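You operate a simulated robot arm through the tools that you are given. There is no shell and no other tool. Be economical: measure what you need, move in short steps, check, and stop when the job is done.

Carry out the task below with a simulated robot arm. There is one attempt and no reset: what you move stays moved.

Task
Stack the chip pack marked "birch" from the top of the white bench on top of the chip pack marked "aspen".
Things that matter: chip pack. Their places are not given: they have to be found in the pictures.

It is judged by the outcome, as a careful person would: the job done as asked, and still so three seconds after it is handed in. It fails if anything else is knocked over, pushed out of place, dropped, spilled or broken.

Robot
A 7-joint arm with a two-finger parallel gripper, fixed in place. Base frame: the origin is at the foot of the arm, x ahead of it, y to its left, z up; the work surface is at about z = 0.8. Lengths are in m, angles in rad, forces in N, time in s.
With the tool pointing down near the work surface it reaches from about 0.24 to 0.68 m from the base axis. Its first joint turns from -1.152 to 1.152 rad. Payload 2.4 kg.
The TCP is the grasp point between the finger pads, 0.03 m short of the fingertips. In the tool frame z runs along the fingers and y along their closing line. The gripper opens to 0.094 m. The fingers are 0.028 m wide and 0.01 m thick; the gripper's body (0.05 by 0.096 m) begins 0.055 m behind the TCP.
Orientation is that of the tool frame in the base frame, as [roll, pitch, yaw] about the fixed x, y, z axes, in that order (R = Rz(yaw) Ry(pitch) Rx(roll)). With the fingers straight down and closing along the base's y, the tool's x points along the base's -x, its y along +y and its z along -z.

Tools
- The arm moves only by the tool step_arm. Its argument "series" is a list of rows, each a list of 2 entries, a list of its own where there are three numbers: the shift along the tool's x, y, z in m, then the turn, a rotation vector about the tool's x, y, z in rad. In form: [[[tx, ty, tz], [ax, ay, az]], ...]. A call has 1 to 10 rows; each row is the pose to reach, as a shift and turn from the pose commanded when the call began, along the tool's axes at that moment. "grip" is the opening, from 0 (shut) to 1 (fully open), set as the call begins (left out, the last holds). A row lasts 0.2 s, in which the tool goes at most 0.05 m and 0.15 rad; a call with a longer step from one row to the next is refused whole, and so is a gripper value outside its range. A pose out of reach is approached as far as the arm can. The call stops where the force on the tool passes 40 N (or 10 N more than at its start, if that is more) or the arm is blocked; 0.2 s more then pass. Each finger travels about 0.153 m/s and halts on what it meets, pressing with about 27 N; the grip force reading is that of the motor and also rises with nothing between the fingers. The clock runs only during rows and for 0.2 s after the last one: add rows that repeat a pose to give the fingers time. It gives the time, the measured TCP pose, the force on the tool (base axes), the opening and the grip force at its end, in the units of the frame above (readings bear some noise).
- Cameras (640 x 400 px; columns grow to the right, rows downward): "scene" is fixed at [0.0478, 0.4801, 1.4469]; the picture's right is [-0.67, -0.74, 0.00], its down [-0.41, 0.37, -0.83] and it looks along [0.62, -0.56, -0.55] (base axes); focal length 328 px, centre (320, 200). "wrist" rides on the gripper at [-0.037, 0, -0.058] in the tool frame; the picture's right is [0.00, -1.00, 0.00], its down [0.97, 0.00, -0.24] and it looks along [0.24, 0.00, 0.97] (tool axes); focal length 218 px, centre (320, 200).
- snapshot(camera): a new picture of that camera. No time passes.
- pixel_to_xyz(camera, pixels): for up to 12 pixels [column, row] of the newest picture of that camera ("zoom" is the newest enlarged one), the place [x, y, z] in the base frame of the surface seen there, good to about 0.003 m. No time passes.
- close_up(camera, box): a new picture of the part [left, top, right, bottom] of that camera's present view, enlarged. No time passes.
- close_job(): hands the job in; it is judged then, once.

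Keep the steps short. Do not move on a guess: measure, check each grasp and each placing, and mend mistakes. In all there are 60 turns and 22 pictures (those below and enlarged ones count). Leave the gripper open and the arm clear of the work at the hand-in unless told otherwise, and finish with a single line.

The tools are called by a JSON object that holds its "name" and its "arguments". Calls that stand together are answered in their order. step_arm: Moves the arm, as the interface text tells. Its arguments: {"type":"object","properties":{"series":{"type":"array","items":{"type":"array"}},"grip":{"type":"number"}},"required":["series"]} The other tools are called the same way: snapshot (camera) takes a picture; pixel_to_xyz (camera, pixels) gives the place of the surface under pixels of a picture; close_up (camera, box) takes an enlarged picture of a part of a camera's view; close_job () hands the job in.

At the start:

```text
time: 0.0
eef_pos: [0.3564, -0.0917, 1.0885]
tool_rot: [3.142, -0.001, -3.142]
ft_force: [0.3, -0.9, -0.2]
finger_gap: 0.0941
grip_force: 0.1
```

scene: 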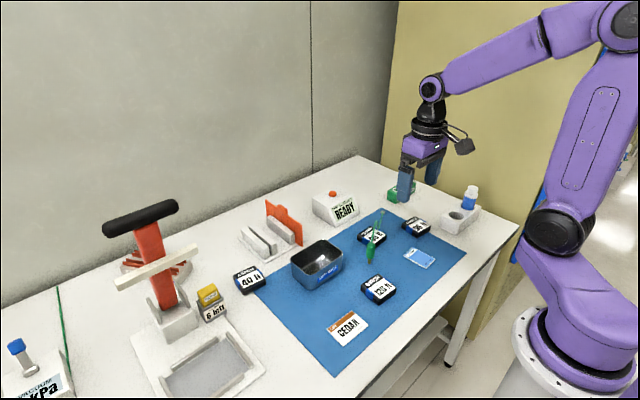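
wrist: 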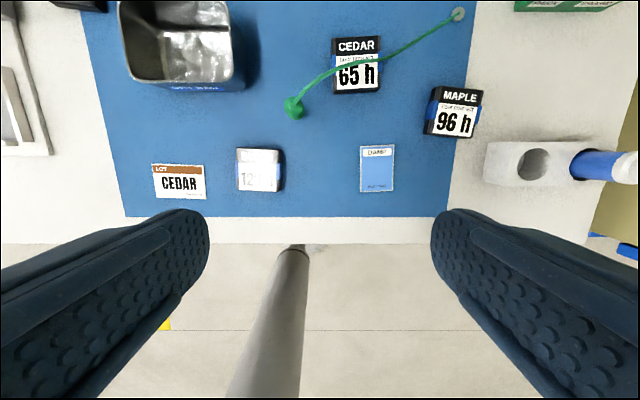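

I see several packs with labels I can't fully read (scene about (250,278), (378,289), (210,302)). I'll enlarge those areas.

{"name": "close_up", "arguments": {"camera": "scene", "box": [180, 240, 300, 330]}}

{"name": "close_up", "arguments": {"camera": "scene", "box": [340, 200, 460, 310]}}

```text
4.44 times, centred on (240, 285) of scene
```

zoom: 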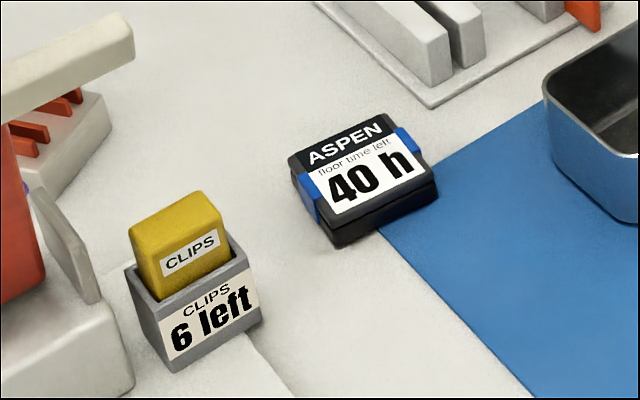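

```text
3.64 times, centred on (400, 255) of scene
```

zoom: 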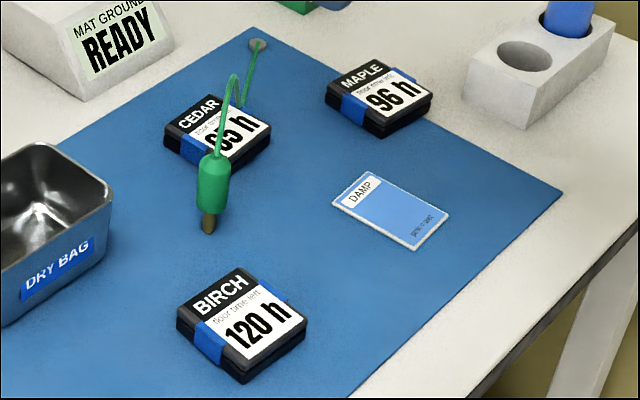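

Aspen ("40 h") is at scene (250,278) and birch ("120 h") at (378,289). Next I measure birch in the current zoom and aspen in the scene picture.

{"name": "pixel_to_xyz", "arguments": {"camera": "zoom", "pixels": [[182, 316], [240, 270], [302, 317], [243, 362], [242, 315], [243, 379], [304, 335], [150, 330], [320, 340], [212, 195], [210, 225], [235, 90]]}}

{"name": "pixel_to_xyz", "arguments": {"camera": "scene", "pixels": [[234, 275], [255, 266.5], [265, 281], [243, 290], [250, 278], [243, 294], [256, 293], [232, 284], [217, 294], [208, 290], [275, 245], [250, 247]]}}

```text
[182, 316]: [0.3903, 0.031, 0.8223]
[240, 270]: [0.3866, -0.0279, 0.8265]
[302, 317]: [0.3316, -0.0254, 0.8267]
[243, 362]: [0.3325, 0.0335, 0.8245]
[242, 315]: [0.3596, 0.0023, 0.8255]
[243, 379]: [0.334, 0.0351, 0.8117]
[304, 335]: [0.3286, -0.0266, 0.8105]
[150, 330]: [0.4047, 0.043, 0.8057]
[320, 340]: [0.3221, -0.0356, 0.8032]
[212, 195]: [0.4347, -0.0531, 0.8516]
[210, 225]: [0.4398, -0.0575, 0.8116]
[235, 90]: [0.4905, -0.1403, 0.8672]
```

```text
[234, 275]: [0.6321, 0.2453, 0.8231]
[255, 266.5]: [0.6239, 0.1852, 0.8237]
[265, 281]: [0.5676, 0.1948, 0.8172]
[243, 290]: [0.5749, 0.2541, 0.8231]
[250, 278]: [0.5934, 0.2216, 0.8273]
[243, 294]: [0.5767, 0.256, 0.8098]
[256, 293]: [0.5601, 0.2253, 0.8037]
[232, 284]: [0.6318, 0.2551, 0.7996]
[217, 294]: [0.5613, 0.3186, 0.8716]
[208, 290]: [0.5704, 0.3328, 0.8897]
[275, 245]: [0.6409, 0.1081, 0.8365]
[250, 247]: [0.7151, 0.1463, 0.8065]
```

Birch: centre about (0.360, 0.003), top 0.826, yaw ≈ -0.05. Aspen: centre about (0.600, 0.220), top 0.826, yaw ≈ -0.15. I now measure obstacles: the thing on the wrist at (462,147), the press, the clips box, the dry bag.

{"name": "pixel_to_xyz", "arguments": {"camera": "scene", "pixels": [[462, 147], [455, 132], [405, 185], [172, 206], [197, 247], [120, 283], [160, 240], [226, 305], [212, 320], [340, 250], [293, 265], [200, 320]]}}

{"name": "pixel_to_xyz", "arguments": {"camera": "wrist", "pixels": [[240, 150], [280, 152], [279, 189], [239, 189], [260, 168], [293, 108], [293, 98], [355, 65]]}}

```text
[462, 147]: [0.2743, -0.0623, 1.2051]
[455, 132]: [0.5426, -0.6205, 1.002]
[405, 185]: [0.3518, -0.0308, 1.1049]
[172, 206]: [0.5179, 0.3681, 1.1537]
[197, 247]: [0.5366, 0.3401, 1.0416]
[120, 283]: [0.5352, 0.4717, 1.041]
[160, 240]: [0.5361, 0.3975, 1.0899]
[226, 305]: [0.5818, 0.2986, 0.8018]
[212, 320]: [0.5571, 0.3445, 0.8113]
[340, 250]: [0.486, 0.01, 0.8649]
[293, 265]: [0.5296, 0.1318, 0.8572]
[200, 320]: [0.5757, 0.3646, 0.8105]
```

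```text
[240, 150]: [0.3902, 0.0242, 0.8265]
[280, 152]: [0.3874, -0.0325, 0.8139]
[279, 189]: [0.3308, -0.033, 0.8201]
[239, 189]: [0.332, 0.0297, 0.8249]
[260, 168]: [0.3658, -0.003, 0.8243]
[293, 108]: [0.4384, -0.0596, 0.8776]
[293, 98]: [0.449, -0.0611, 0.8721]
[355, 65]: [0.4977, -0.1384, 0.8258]
```

Everything is consistent. First move: over birch at the present height, then down to about z = 0.92, with a yaw of -0.05; then look.

{"name": "step_arm", "arguments": {"series": [[[-0.002, 0.046, 0], [0, 0, 0.025]], [[-0.0036, 0.092, 0], [0, 0, 0.05]], [[-0.0036, 0.092, 0.045], [0, 0, 0.05]], [[-0.0036, 0.092, 0.09], [0, 0, 0.05]], [[-0.0036, 0.092, 0.13], [0, 0, 0.05]], [[-0.0036, 0.092, 0.165], [0, 0, 0.05]], [[-0.0036, 0.092, 0.165], [0, 0, 0.05]]], "grip": 1}}

{"name": "snapshot", "arguments": {"camera": "wrist"}}

{"name": "snapshot", "arguments": {"camera": "scene"}}

```text
time: 1.6
eef_pos: [0.3629, -0.0004, 0.9236]
tool_rot: [3.141, 0.0, 3.092]
ft_force: [-0.2, 0.1, 1.0]
finger_gap: 0.0939
grip_force: 0.0
```

```text
17 pictures are left
```

wrist: 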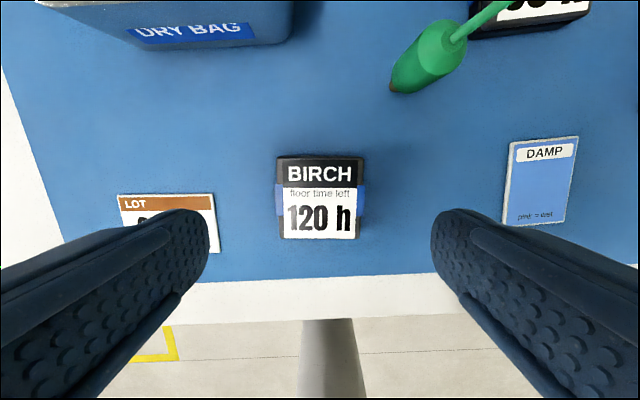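

```text
16 pictures are left
```

scene: 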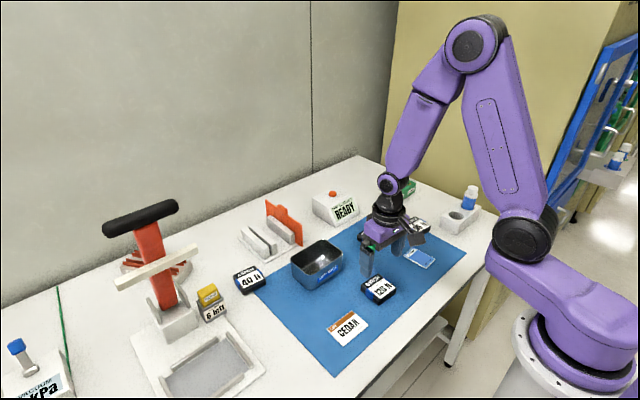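

The pack looks square to the gripper. I measure its edges and the nearer edge of the LOT card at (218,250), to be sure the left finger (outer face y ≈ 0.057) clears it.

{"name": "pixel_to_xyz", "arguments": {"camera": "wrist", "pixels": [[279, 160], [362, 160], [357, 236], [284, 236], [277, 200], [364, 200], [320, 200], [213, 195], [218, 250], [392, 90], [250, 230]]}}

```text
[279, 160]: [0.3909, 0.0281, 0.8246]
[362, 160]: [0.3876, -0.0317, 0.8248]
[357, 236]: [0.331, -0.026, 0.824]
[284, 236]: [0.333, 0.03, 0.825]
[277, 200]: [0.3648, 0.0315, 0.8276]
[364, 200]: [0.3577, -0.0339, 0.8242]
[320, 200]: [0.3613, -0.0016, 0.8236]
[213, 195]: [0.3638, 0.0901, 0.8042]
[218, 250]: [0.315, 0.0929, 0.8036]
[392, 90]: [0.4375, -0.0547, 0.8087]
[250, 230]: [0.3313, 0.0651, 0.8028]
```

Card edge is at y = 0.09, clear; birch centre (0.361, 0.000) is right under the TCP. I descend straight by 0.0845 to z ≈ 0.839 (tips about 6 mm above the mat).

{"name": "step_arm", "arguments": {"series": [[[0.001, 0, 0.03], [0, 0, 0]], [[0.001, 0, 0.06], [0, 0, 0]], [[0.001, 0, 0.075], [0, 0, 0]], [[0.001, 0, 0.0845], [0, 0, 0]], [[0.001, 0, 0.0845], [0, 0, 0]]]}}

```text
time: 2.8
eef_pos: [0.3612, 0.0019, 0.8402]
tool_rot: [-3.141, 0.0, 3.092]
ft_force: [0.3, 0.0, 0.4]
finger_gap: 0.0941
grip_force: 0.1
```

No contact, z = 0.840. Closing on the pack (about 0.064 wide across the band).

{"name": "step_arm", "arguments": {"series": [[[0, 0, 0], [0, 0, 0]], [[0, 0, 0], [0, 0, 0]], [[0, 0, 0], [0, 0, 0]]], "grip": 0.4}}

```text
time: 3.6
eef_pos: [0.3601, 0.0009, 0.8398]
tool_rot: [-3.141, -0.001, 3.093]
ft_force: [0.3, 0.3, 0.5]
finger_gap: 0.0629
grip_force: 26.6
```

The fingers halted at 0.063 with 27 N: holding the pack. Lifting straight up by 0.13 and checking.

{"name": "step_arm", "arguments": {"series": [[[0, 0, -0.015], [0, 0, 0]], [[0, 0, -0.04], [0, 0, 0]], [[0, 0, -0.07], [0, 0, 0]], [[0, 0, -0.1], [0, 0, 0]], [[0, 0, -0.13], [0, 0, 0]], [[0, 0, -0.13], [0, 0, 0]]]}}

{"name": "snapshot", "arguments": {"camera": "wrist"}}

```text
time: 5.0
eef_pos: [0.3599, 0.0011, 0.9696]
tool_rot: [-3.141, -0.001, 3.093]
ft_force: [-1.0, 0.2, -0.1]
finger_gap: 0.0631
grip_force: 26.9
```

```text
15 pictures are left
```

wrist: 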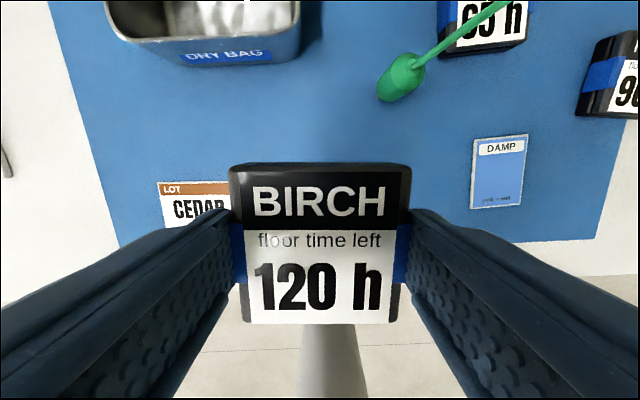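

Birch is held level and square. Now carrying at z ≈ 0.97 to just short of over aspen (0.599, 0.220), turning yaw by -0.1 to match it.

{"name": "step_arm", "arguments": {"series": [[[-0.0228, 0.0231, 0], [0, 0, 0.01]], [[-0.0513, 0.0519, 0], [0, 0, 0.025]], [[-0.0798, 0.0807, 0], [0, 0, 0.04]], [[-0.1082, 0.1095, 0], [0, 0, 0.05]], [[-0.1367, 0.1384, 0], [0, 0, 0.06]], [[-0.1652, 0.1672, 0], [0, 0, 0.07]], [[-0.1936, 0.196, 0], [0, 0, 0.085]], [[-0.2164, 0.2191, 0], [0, 0, 0.1]], [[-0.2278, 0.2306, 0], [0, 0, 0.1]], [[-0.2278, 0.2306, 0], [0, 0, 0.1]]]}}

{"name": "snapshot", "arguments": {"camera": "wrist"}}

{"name": "snapshot", "arguments": {"camera": "scene"}}

```text
time: 7.2
eef_pos: [0.5996, 0.2169, 0.9678]
tool_rot: [-3.139, 0.0, 2.991]
ft_force: [-1.1, -0.1, -0.5]
finger_gap: 0.0628
grip_force: 27.3
```

```text
14 pictures are left
```

wrist: 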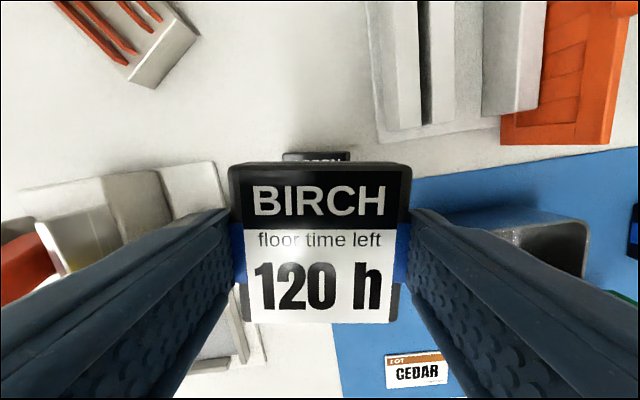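

```text
13 pictures are left
```

scene: 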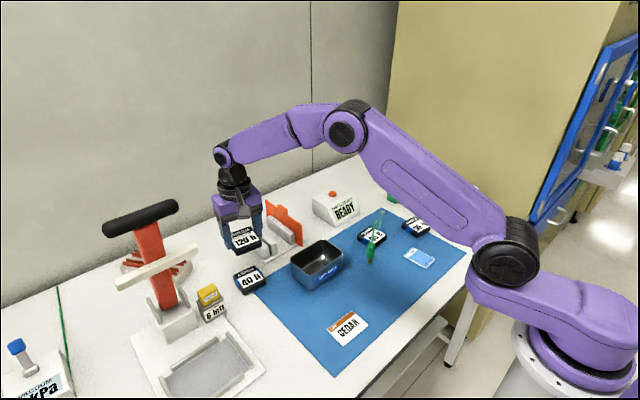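

Aspen's far edge is visible in the wrist picture around (283,155)–(349,155), and aspen is still clear in the scene view. I measure both to refine its position.

{"name": "pixel_to_xyz", "arguments": {"camera": "wrist", "pixels": [[285, 156], [348, 155], [316, 156], [285, 160], [348, 160]]}}

{"name": "close_up", "arguments": {"camera": "scene", "box": [200, 210, 296, 306]}}

```text
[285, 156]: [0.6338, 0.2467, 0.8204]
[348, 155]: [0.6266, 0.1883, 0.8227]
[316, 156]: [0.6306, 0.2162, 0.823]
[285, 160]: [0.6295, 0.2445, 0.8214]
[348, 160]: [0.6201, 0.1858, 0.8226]
```

```text
4.17 times, centred on (248, 258) of scene
```

zoom: 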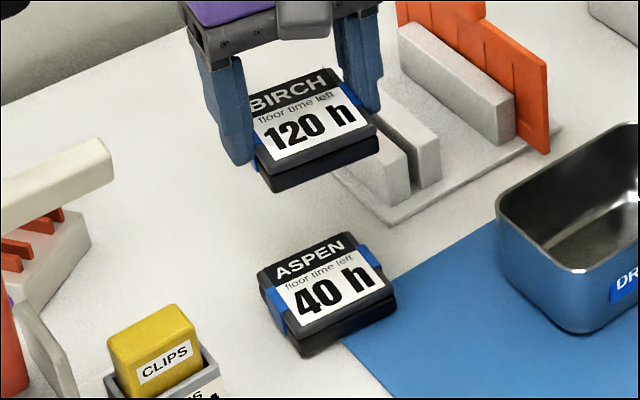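

Now I measure aspen's corners in this zoom, and birch's for the offset in the grip.

{"name": "pixel_to_xyz", "arguments": {"camera": "zoom", "pixels": [[262, 272], [346, 235], [392, 290], [300, 337], [320, 287], [255, 165], [376, 137], [272, 176], [310, 127], [375, 250], [274, 310]]}}

```text
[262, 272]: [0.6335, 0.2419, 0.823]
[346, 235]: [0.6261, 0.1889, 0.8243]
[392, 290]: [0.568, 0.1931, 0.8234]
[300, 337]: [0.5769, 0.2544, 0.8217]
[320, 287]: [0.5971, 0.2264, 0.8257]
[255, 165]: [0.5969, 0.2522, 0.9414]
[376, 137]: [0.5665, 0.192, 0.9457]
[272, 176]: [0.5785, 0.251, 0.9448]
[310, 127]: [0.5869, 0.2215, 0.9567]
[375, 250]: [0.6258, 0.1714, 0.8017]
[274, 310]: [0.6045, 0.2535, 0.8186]
```

Aspen's centre comes out as (0.601, 0.220), with TCP at (0.5996, 0.217): shift about (+0.001, +0.002). Expected contact at TCP z ≈ 0.860. I go down to about 1 cm above that and check.

{"name": "step_arm", "arguments": {"series": [[[-0.0007, 0.0021, 0], [0, 0, 0]], [[-0.0007, 0.0021, 0.03], [0, 0, 0]], [[-0.0007, 0.0021, 0.06], [0, 0, 0]], [[-0.0007, 0.0021, 0.085], [0, 0, 0]], [[-0.0007, 0.0021, 0.097], [0, 0, 0]], [[-0.0007, 0.0021, 0.097], [0, 0, 0]]]}}

{"name": "close_up", "arguments": {"camera": "scene", "box": [200, 230, 296, 306]}}

```text
time: 8.6
eef_pos: [0.6008, 0.221, 0.8719]
tool_rot: [3.141, 0.0, 2.995]
ft_force: [-1.1, -0.1, -1.9]
finger_gap: 0.0632
grip_force: 26.5
```

```text
5.26 times, centred on (248, 268) of scene
```

zoom: 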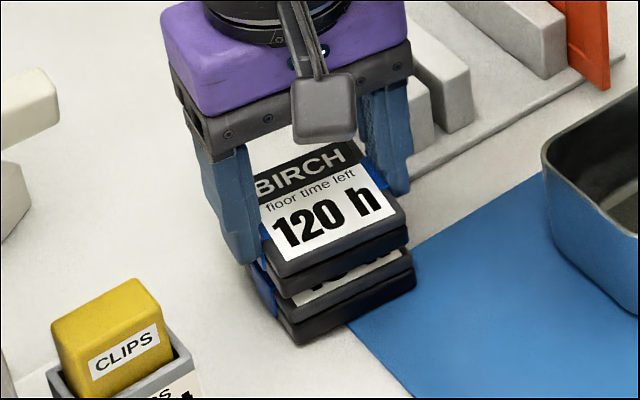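

Birch hovers about 1 cm over aspen. I compare the front edges of the two.

{"name": "pixel_to_xyz", "arguments": {"camera": "zoom", "pixels": [[280, 284], [402, 232], [340, 258], [298, 334], [411, 286], [350, 311], [350, 276], [348, 296], [270, 272], [275, 305]]}}

```text
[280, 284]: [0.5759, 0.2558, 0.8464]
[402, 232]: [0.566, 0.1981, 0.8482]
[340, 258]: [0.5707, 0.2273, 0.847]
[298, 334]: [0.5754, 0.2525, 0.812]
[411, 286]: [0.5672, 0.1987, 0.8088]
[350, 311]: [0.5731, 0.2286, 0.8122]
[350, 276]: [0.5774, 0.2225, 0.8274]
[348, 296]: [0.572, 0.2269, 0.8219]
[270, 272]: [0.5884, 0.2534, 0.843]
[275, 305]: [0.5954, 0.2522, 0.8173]
```

Aligned within about 2 mm; a 1 mm trim, then slow descent of 11 mm.

{"name": "step_arm", "arguments": {"series": [[[-0.0011, -0.0008, 0.003], [0, 0, 0]], [[-0.0011, -0.0008, 0.006], [0, 0, 0]], [[-0.0011, -0.0008, 0.008], [0, 0, 0]], [[-0.0011, -0.0008, 0.0095], [0, 0, 0]], [[-0.0011, -0.0008, 0.011], [0, 0, 0]], [[-0.0011, -0.0008, 0.011], [0, 0, 0]]]}}

```text
time: 10.0
eef_pos: [0.6009, 0.2202, 0.862]
tool_rot: [-3.141, 0.002, 2.993]
ft_force: [-3.8, -0.6, 13.3]
finger_gap: 0.063
grip_force: 27.1
```

Force rose to 13 N at z = 0.862: birch rests on aspen. I ease up 0.5 mm and open the fingers to 0.85 (0.080 m) in place.

{"name": "step_arm", "arguments": {"series": [[[0, 0, -0.0005], [0, 0, 0]], [[0, 0, -0.0005], [0, 0, 0]], [[0, 0, -0.0005], [0, 0, 0]]], "grip": 0.85}}

{"name": "close_up", "arguments": {"camera": "scene", "box": [200, 230, 296, 306]}}

```text
time: 10.8
eef_pos: [0.6016, 0.2198, 0.8602]
tool_rot: [-3.141, 0.001, 2.993]
ft_force: [-0.3, -0.2, 0.5]
finger_gap: 0.0798
grip_force: 0.0
```

```text
5.26 times, centred on (248, 268) of scene
```

zoom: 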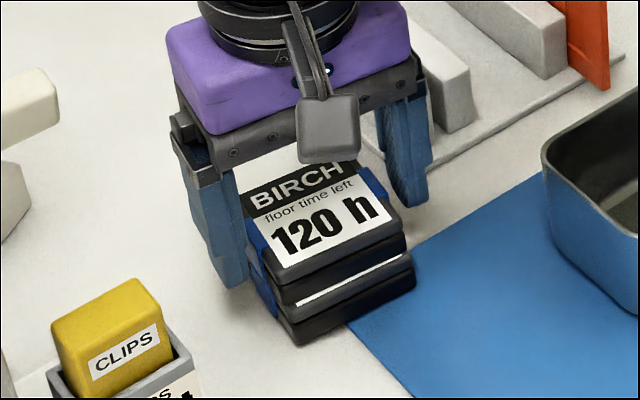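

Free of the fingers and sitting on aspen. I raise the gripper straight up and view it.

{"name": "step_arm", "arguments": {"series": [[[0, 0, -0.015], [0, 0, 0]], [[0, 0, -0.04], [0, 0, 0]], [[0, 0, -0.08], [0, 0, 0]], [[0, 0, -0.12], [0, 0, 0]], [[0.04, 0, -0.14], [0, 0, 0]], [[0.08, -0.02, -0.14], [0, 0, 0]], [[0.12, -0.04, -0.14], [0, 0, 0]], [[0.12, -0.04, -0.14], [0, 0, 0]]]}}

{"name": "snapshot", "arguments": {"camera": "wrist"}}

{"name": "close_up", "arguments": {"camera": "scene", "box": [200, 230, 296, 306]}}

```text
time: 12.6
eef_pos: [0.4787, 0.2017, 1.0014]
tool_rot: [-3.141, 0.001, 2.99]
ft_force: [-1.1, 0.8, -0.4]
finger_gap: 0.0798
grip_force: 0.0
```

```text
9 pictures are left
```

wrist: 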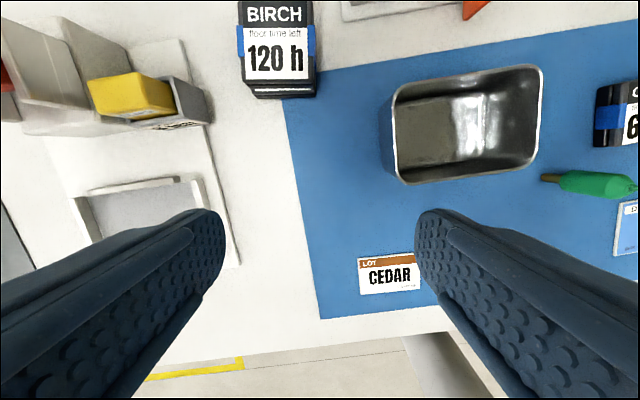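

```text
5.26 times, centred on (248, 268) of scene
```

zoom: 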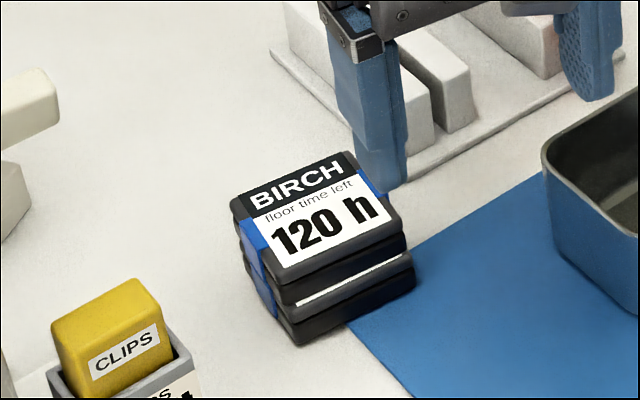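

Birch appears to sit flat with a small set-back. I measure its top corners and aspen's front edge to confirm it is level and stable.

{"name": "pixel_to_xyz", "arguments": {"camera": "zoom", "pixels": [[236, 204], [346, 156], [398, 222], [284, 276], [320, 215], [284, 290], [403, 238], [298, 334], [411, 286], [300, 303], [398, 258], [270, 305]]}}

{"name": "step_arm", "arguments": {"series": [[[0, 0, -0.03], [0, 0, 0]], [[0, -0.03, -0.05], [0, 0, 0]], [[0, -0.03, -0.05], [0, 0, 0]]], "grip": 1}}

{"name": "snapshot", "arguments": {"camera": "scene"}}

```text
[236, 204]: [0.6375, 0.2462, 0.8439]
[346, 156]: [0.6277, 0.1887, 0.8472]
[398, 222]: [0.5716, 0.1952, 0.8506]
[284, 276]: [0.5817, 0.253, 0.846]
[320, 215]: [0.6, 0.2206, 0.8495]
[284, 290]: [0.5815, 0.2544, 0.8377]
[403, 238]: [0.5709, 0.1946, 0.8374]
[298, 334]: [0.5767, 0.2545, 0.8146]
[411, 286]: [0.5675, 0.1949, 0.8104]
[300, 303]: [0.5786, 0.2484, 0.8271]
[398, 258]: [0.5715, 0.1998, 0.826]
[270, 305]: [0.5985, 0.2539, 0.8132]
```

```text
time: 13.4
eef_pos: [0.4704, 0.1704, 1.054]
tool_rot: [-3.141, 0.0, 2.992]
ft_force: [-0.5, 0.3, -0.1]
finger_gap: 0.094
grip_force: 0.1
```

```text
7 pictures are left
```

scene: 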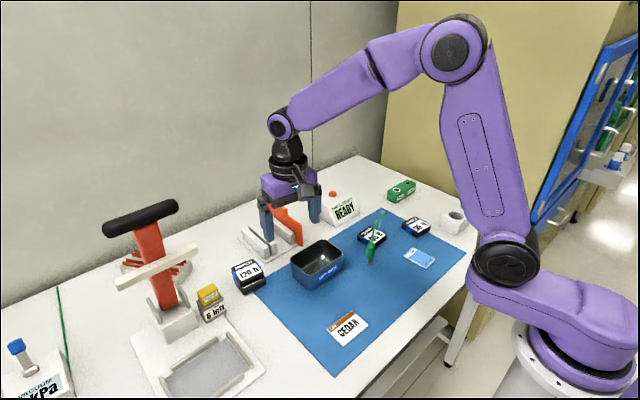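

Birch is level (top 0.844–0.850), offset about 4 mm, stable. The blue bottle at (469,197) is hidden behind the upper arm; I move the arm back towards the start to confirm nothing there was disturbed.

{"name": "step_arm", "arguments": {"series": [[[0.03, -0.035, 0], [0, 0, 0]], [[0.06, -0.07, 0], [0, 0, 0]], [[0.08, -0.11, 0], [0, 0, 0]], [[0.08, -0.15, 0], [0, 0, 0]], [[0.08, -0.19, 0], [0, 0, 0]], [[0.08, -0.19, 0], [0, 0, 0]]]}}

{"name": "snapshot", "arguments": {"camera": "scene"}}

```text
time: 14.8
eef_pos: [0.3637, -0.0081, 1.0538]
tool_rot: [-3.14, -0.001, 2.992]
ft_force: [-0.6, -0.5, -0.3]
finger_gap: 0.094
grip_force: 0.0
```

```text
6 pictures are left
```

scene: 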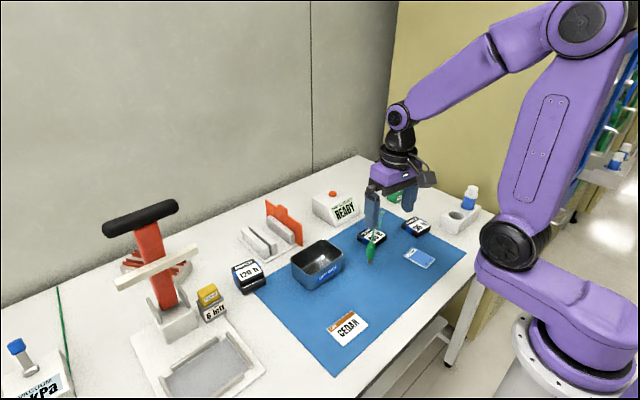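

Everything is in its place, including the bottle at (469,197). The stack is standing, the gripper is open and the arm is clear, so I'm handing in.

{"name": "close_job", "arguments": {}}

```text
The job is handed in.
```

The birch chip pack is stacked on the aspen pack, level and about 4 mm off centre, with nothing else disturbed and the gripper open and clear.
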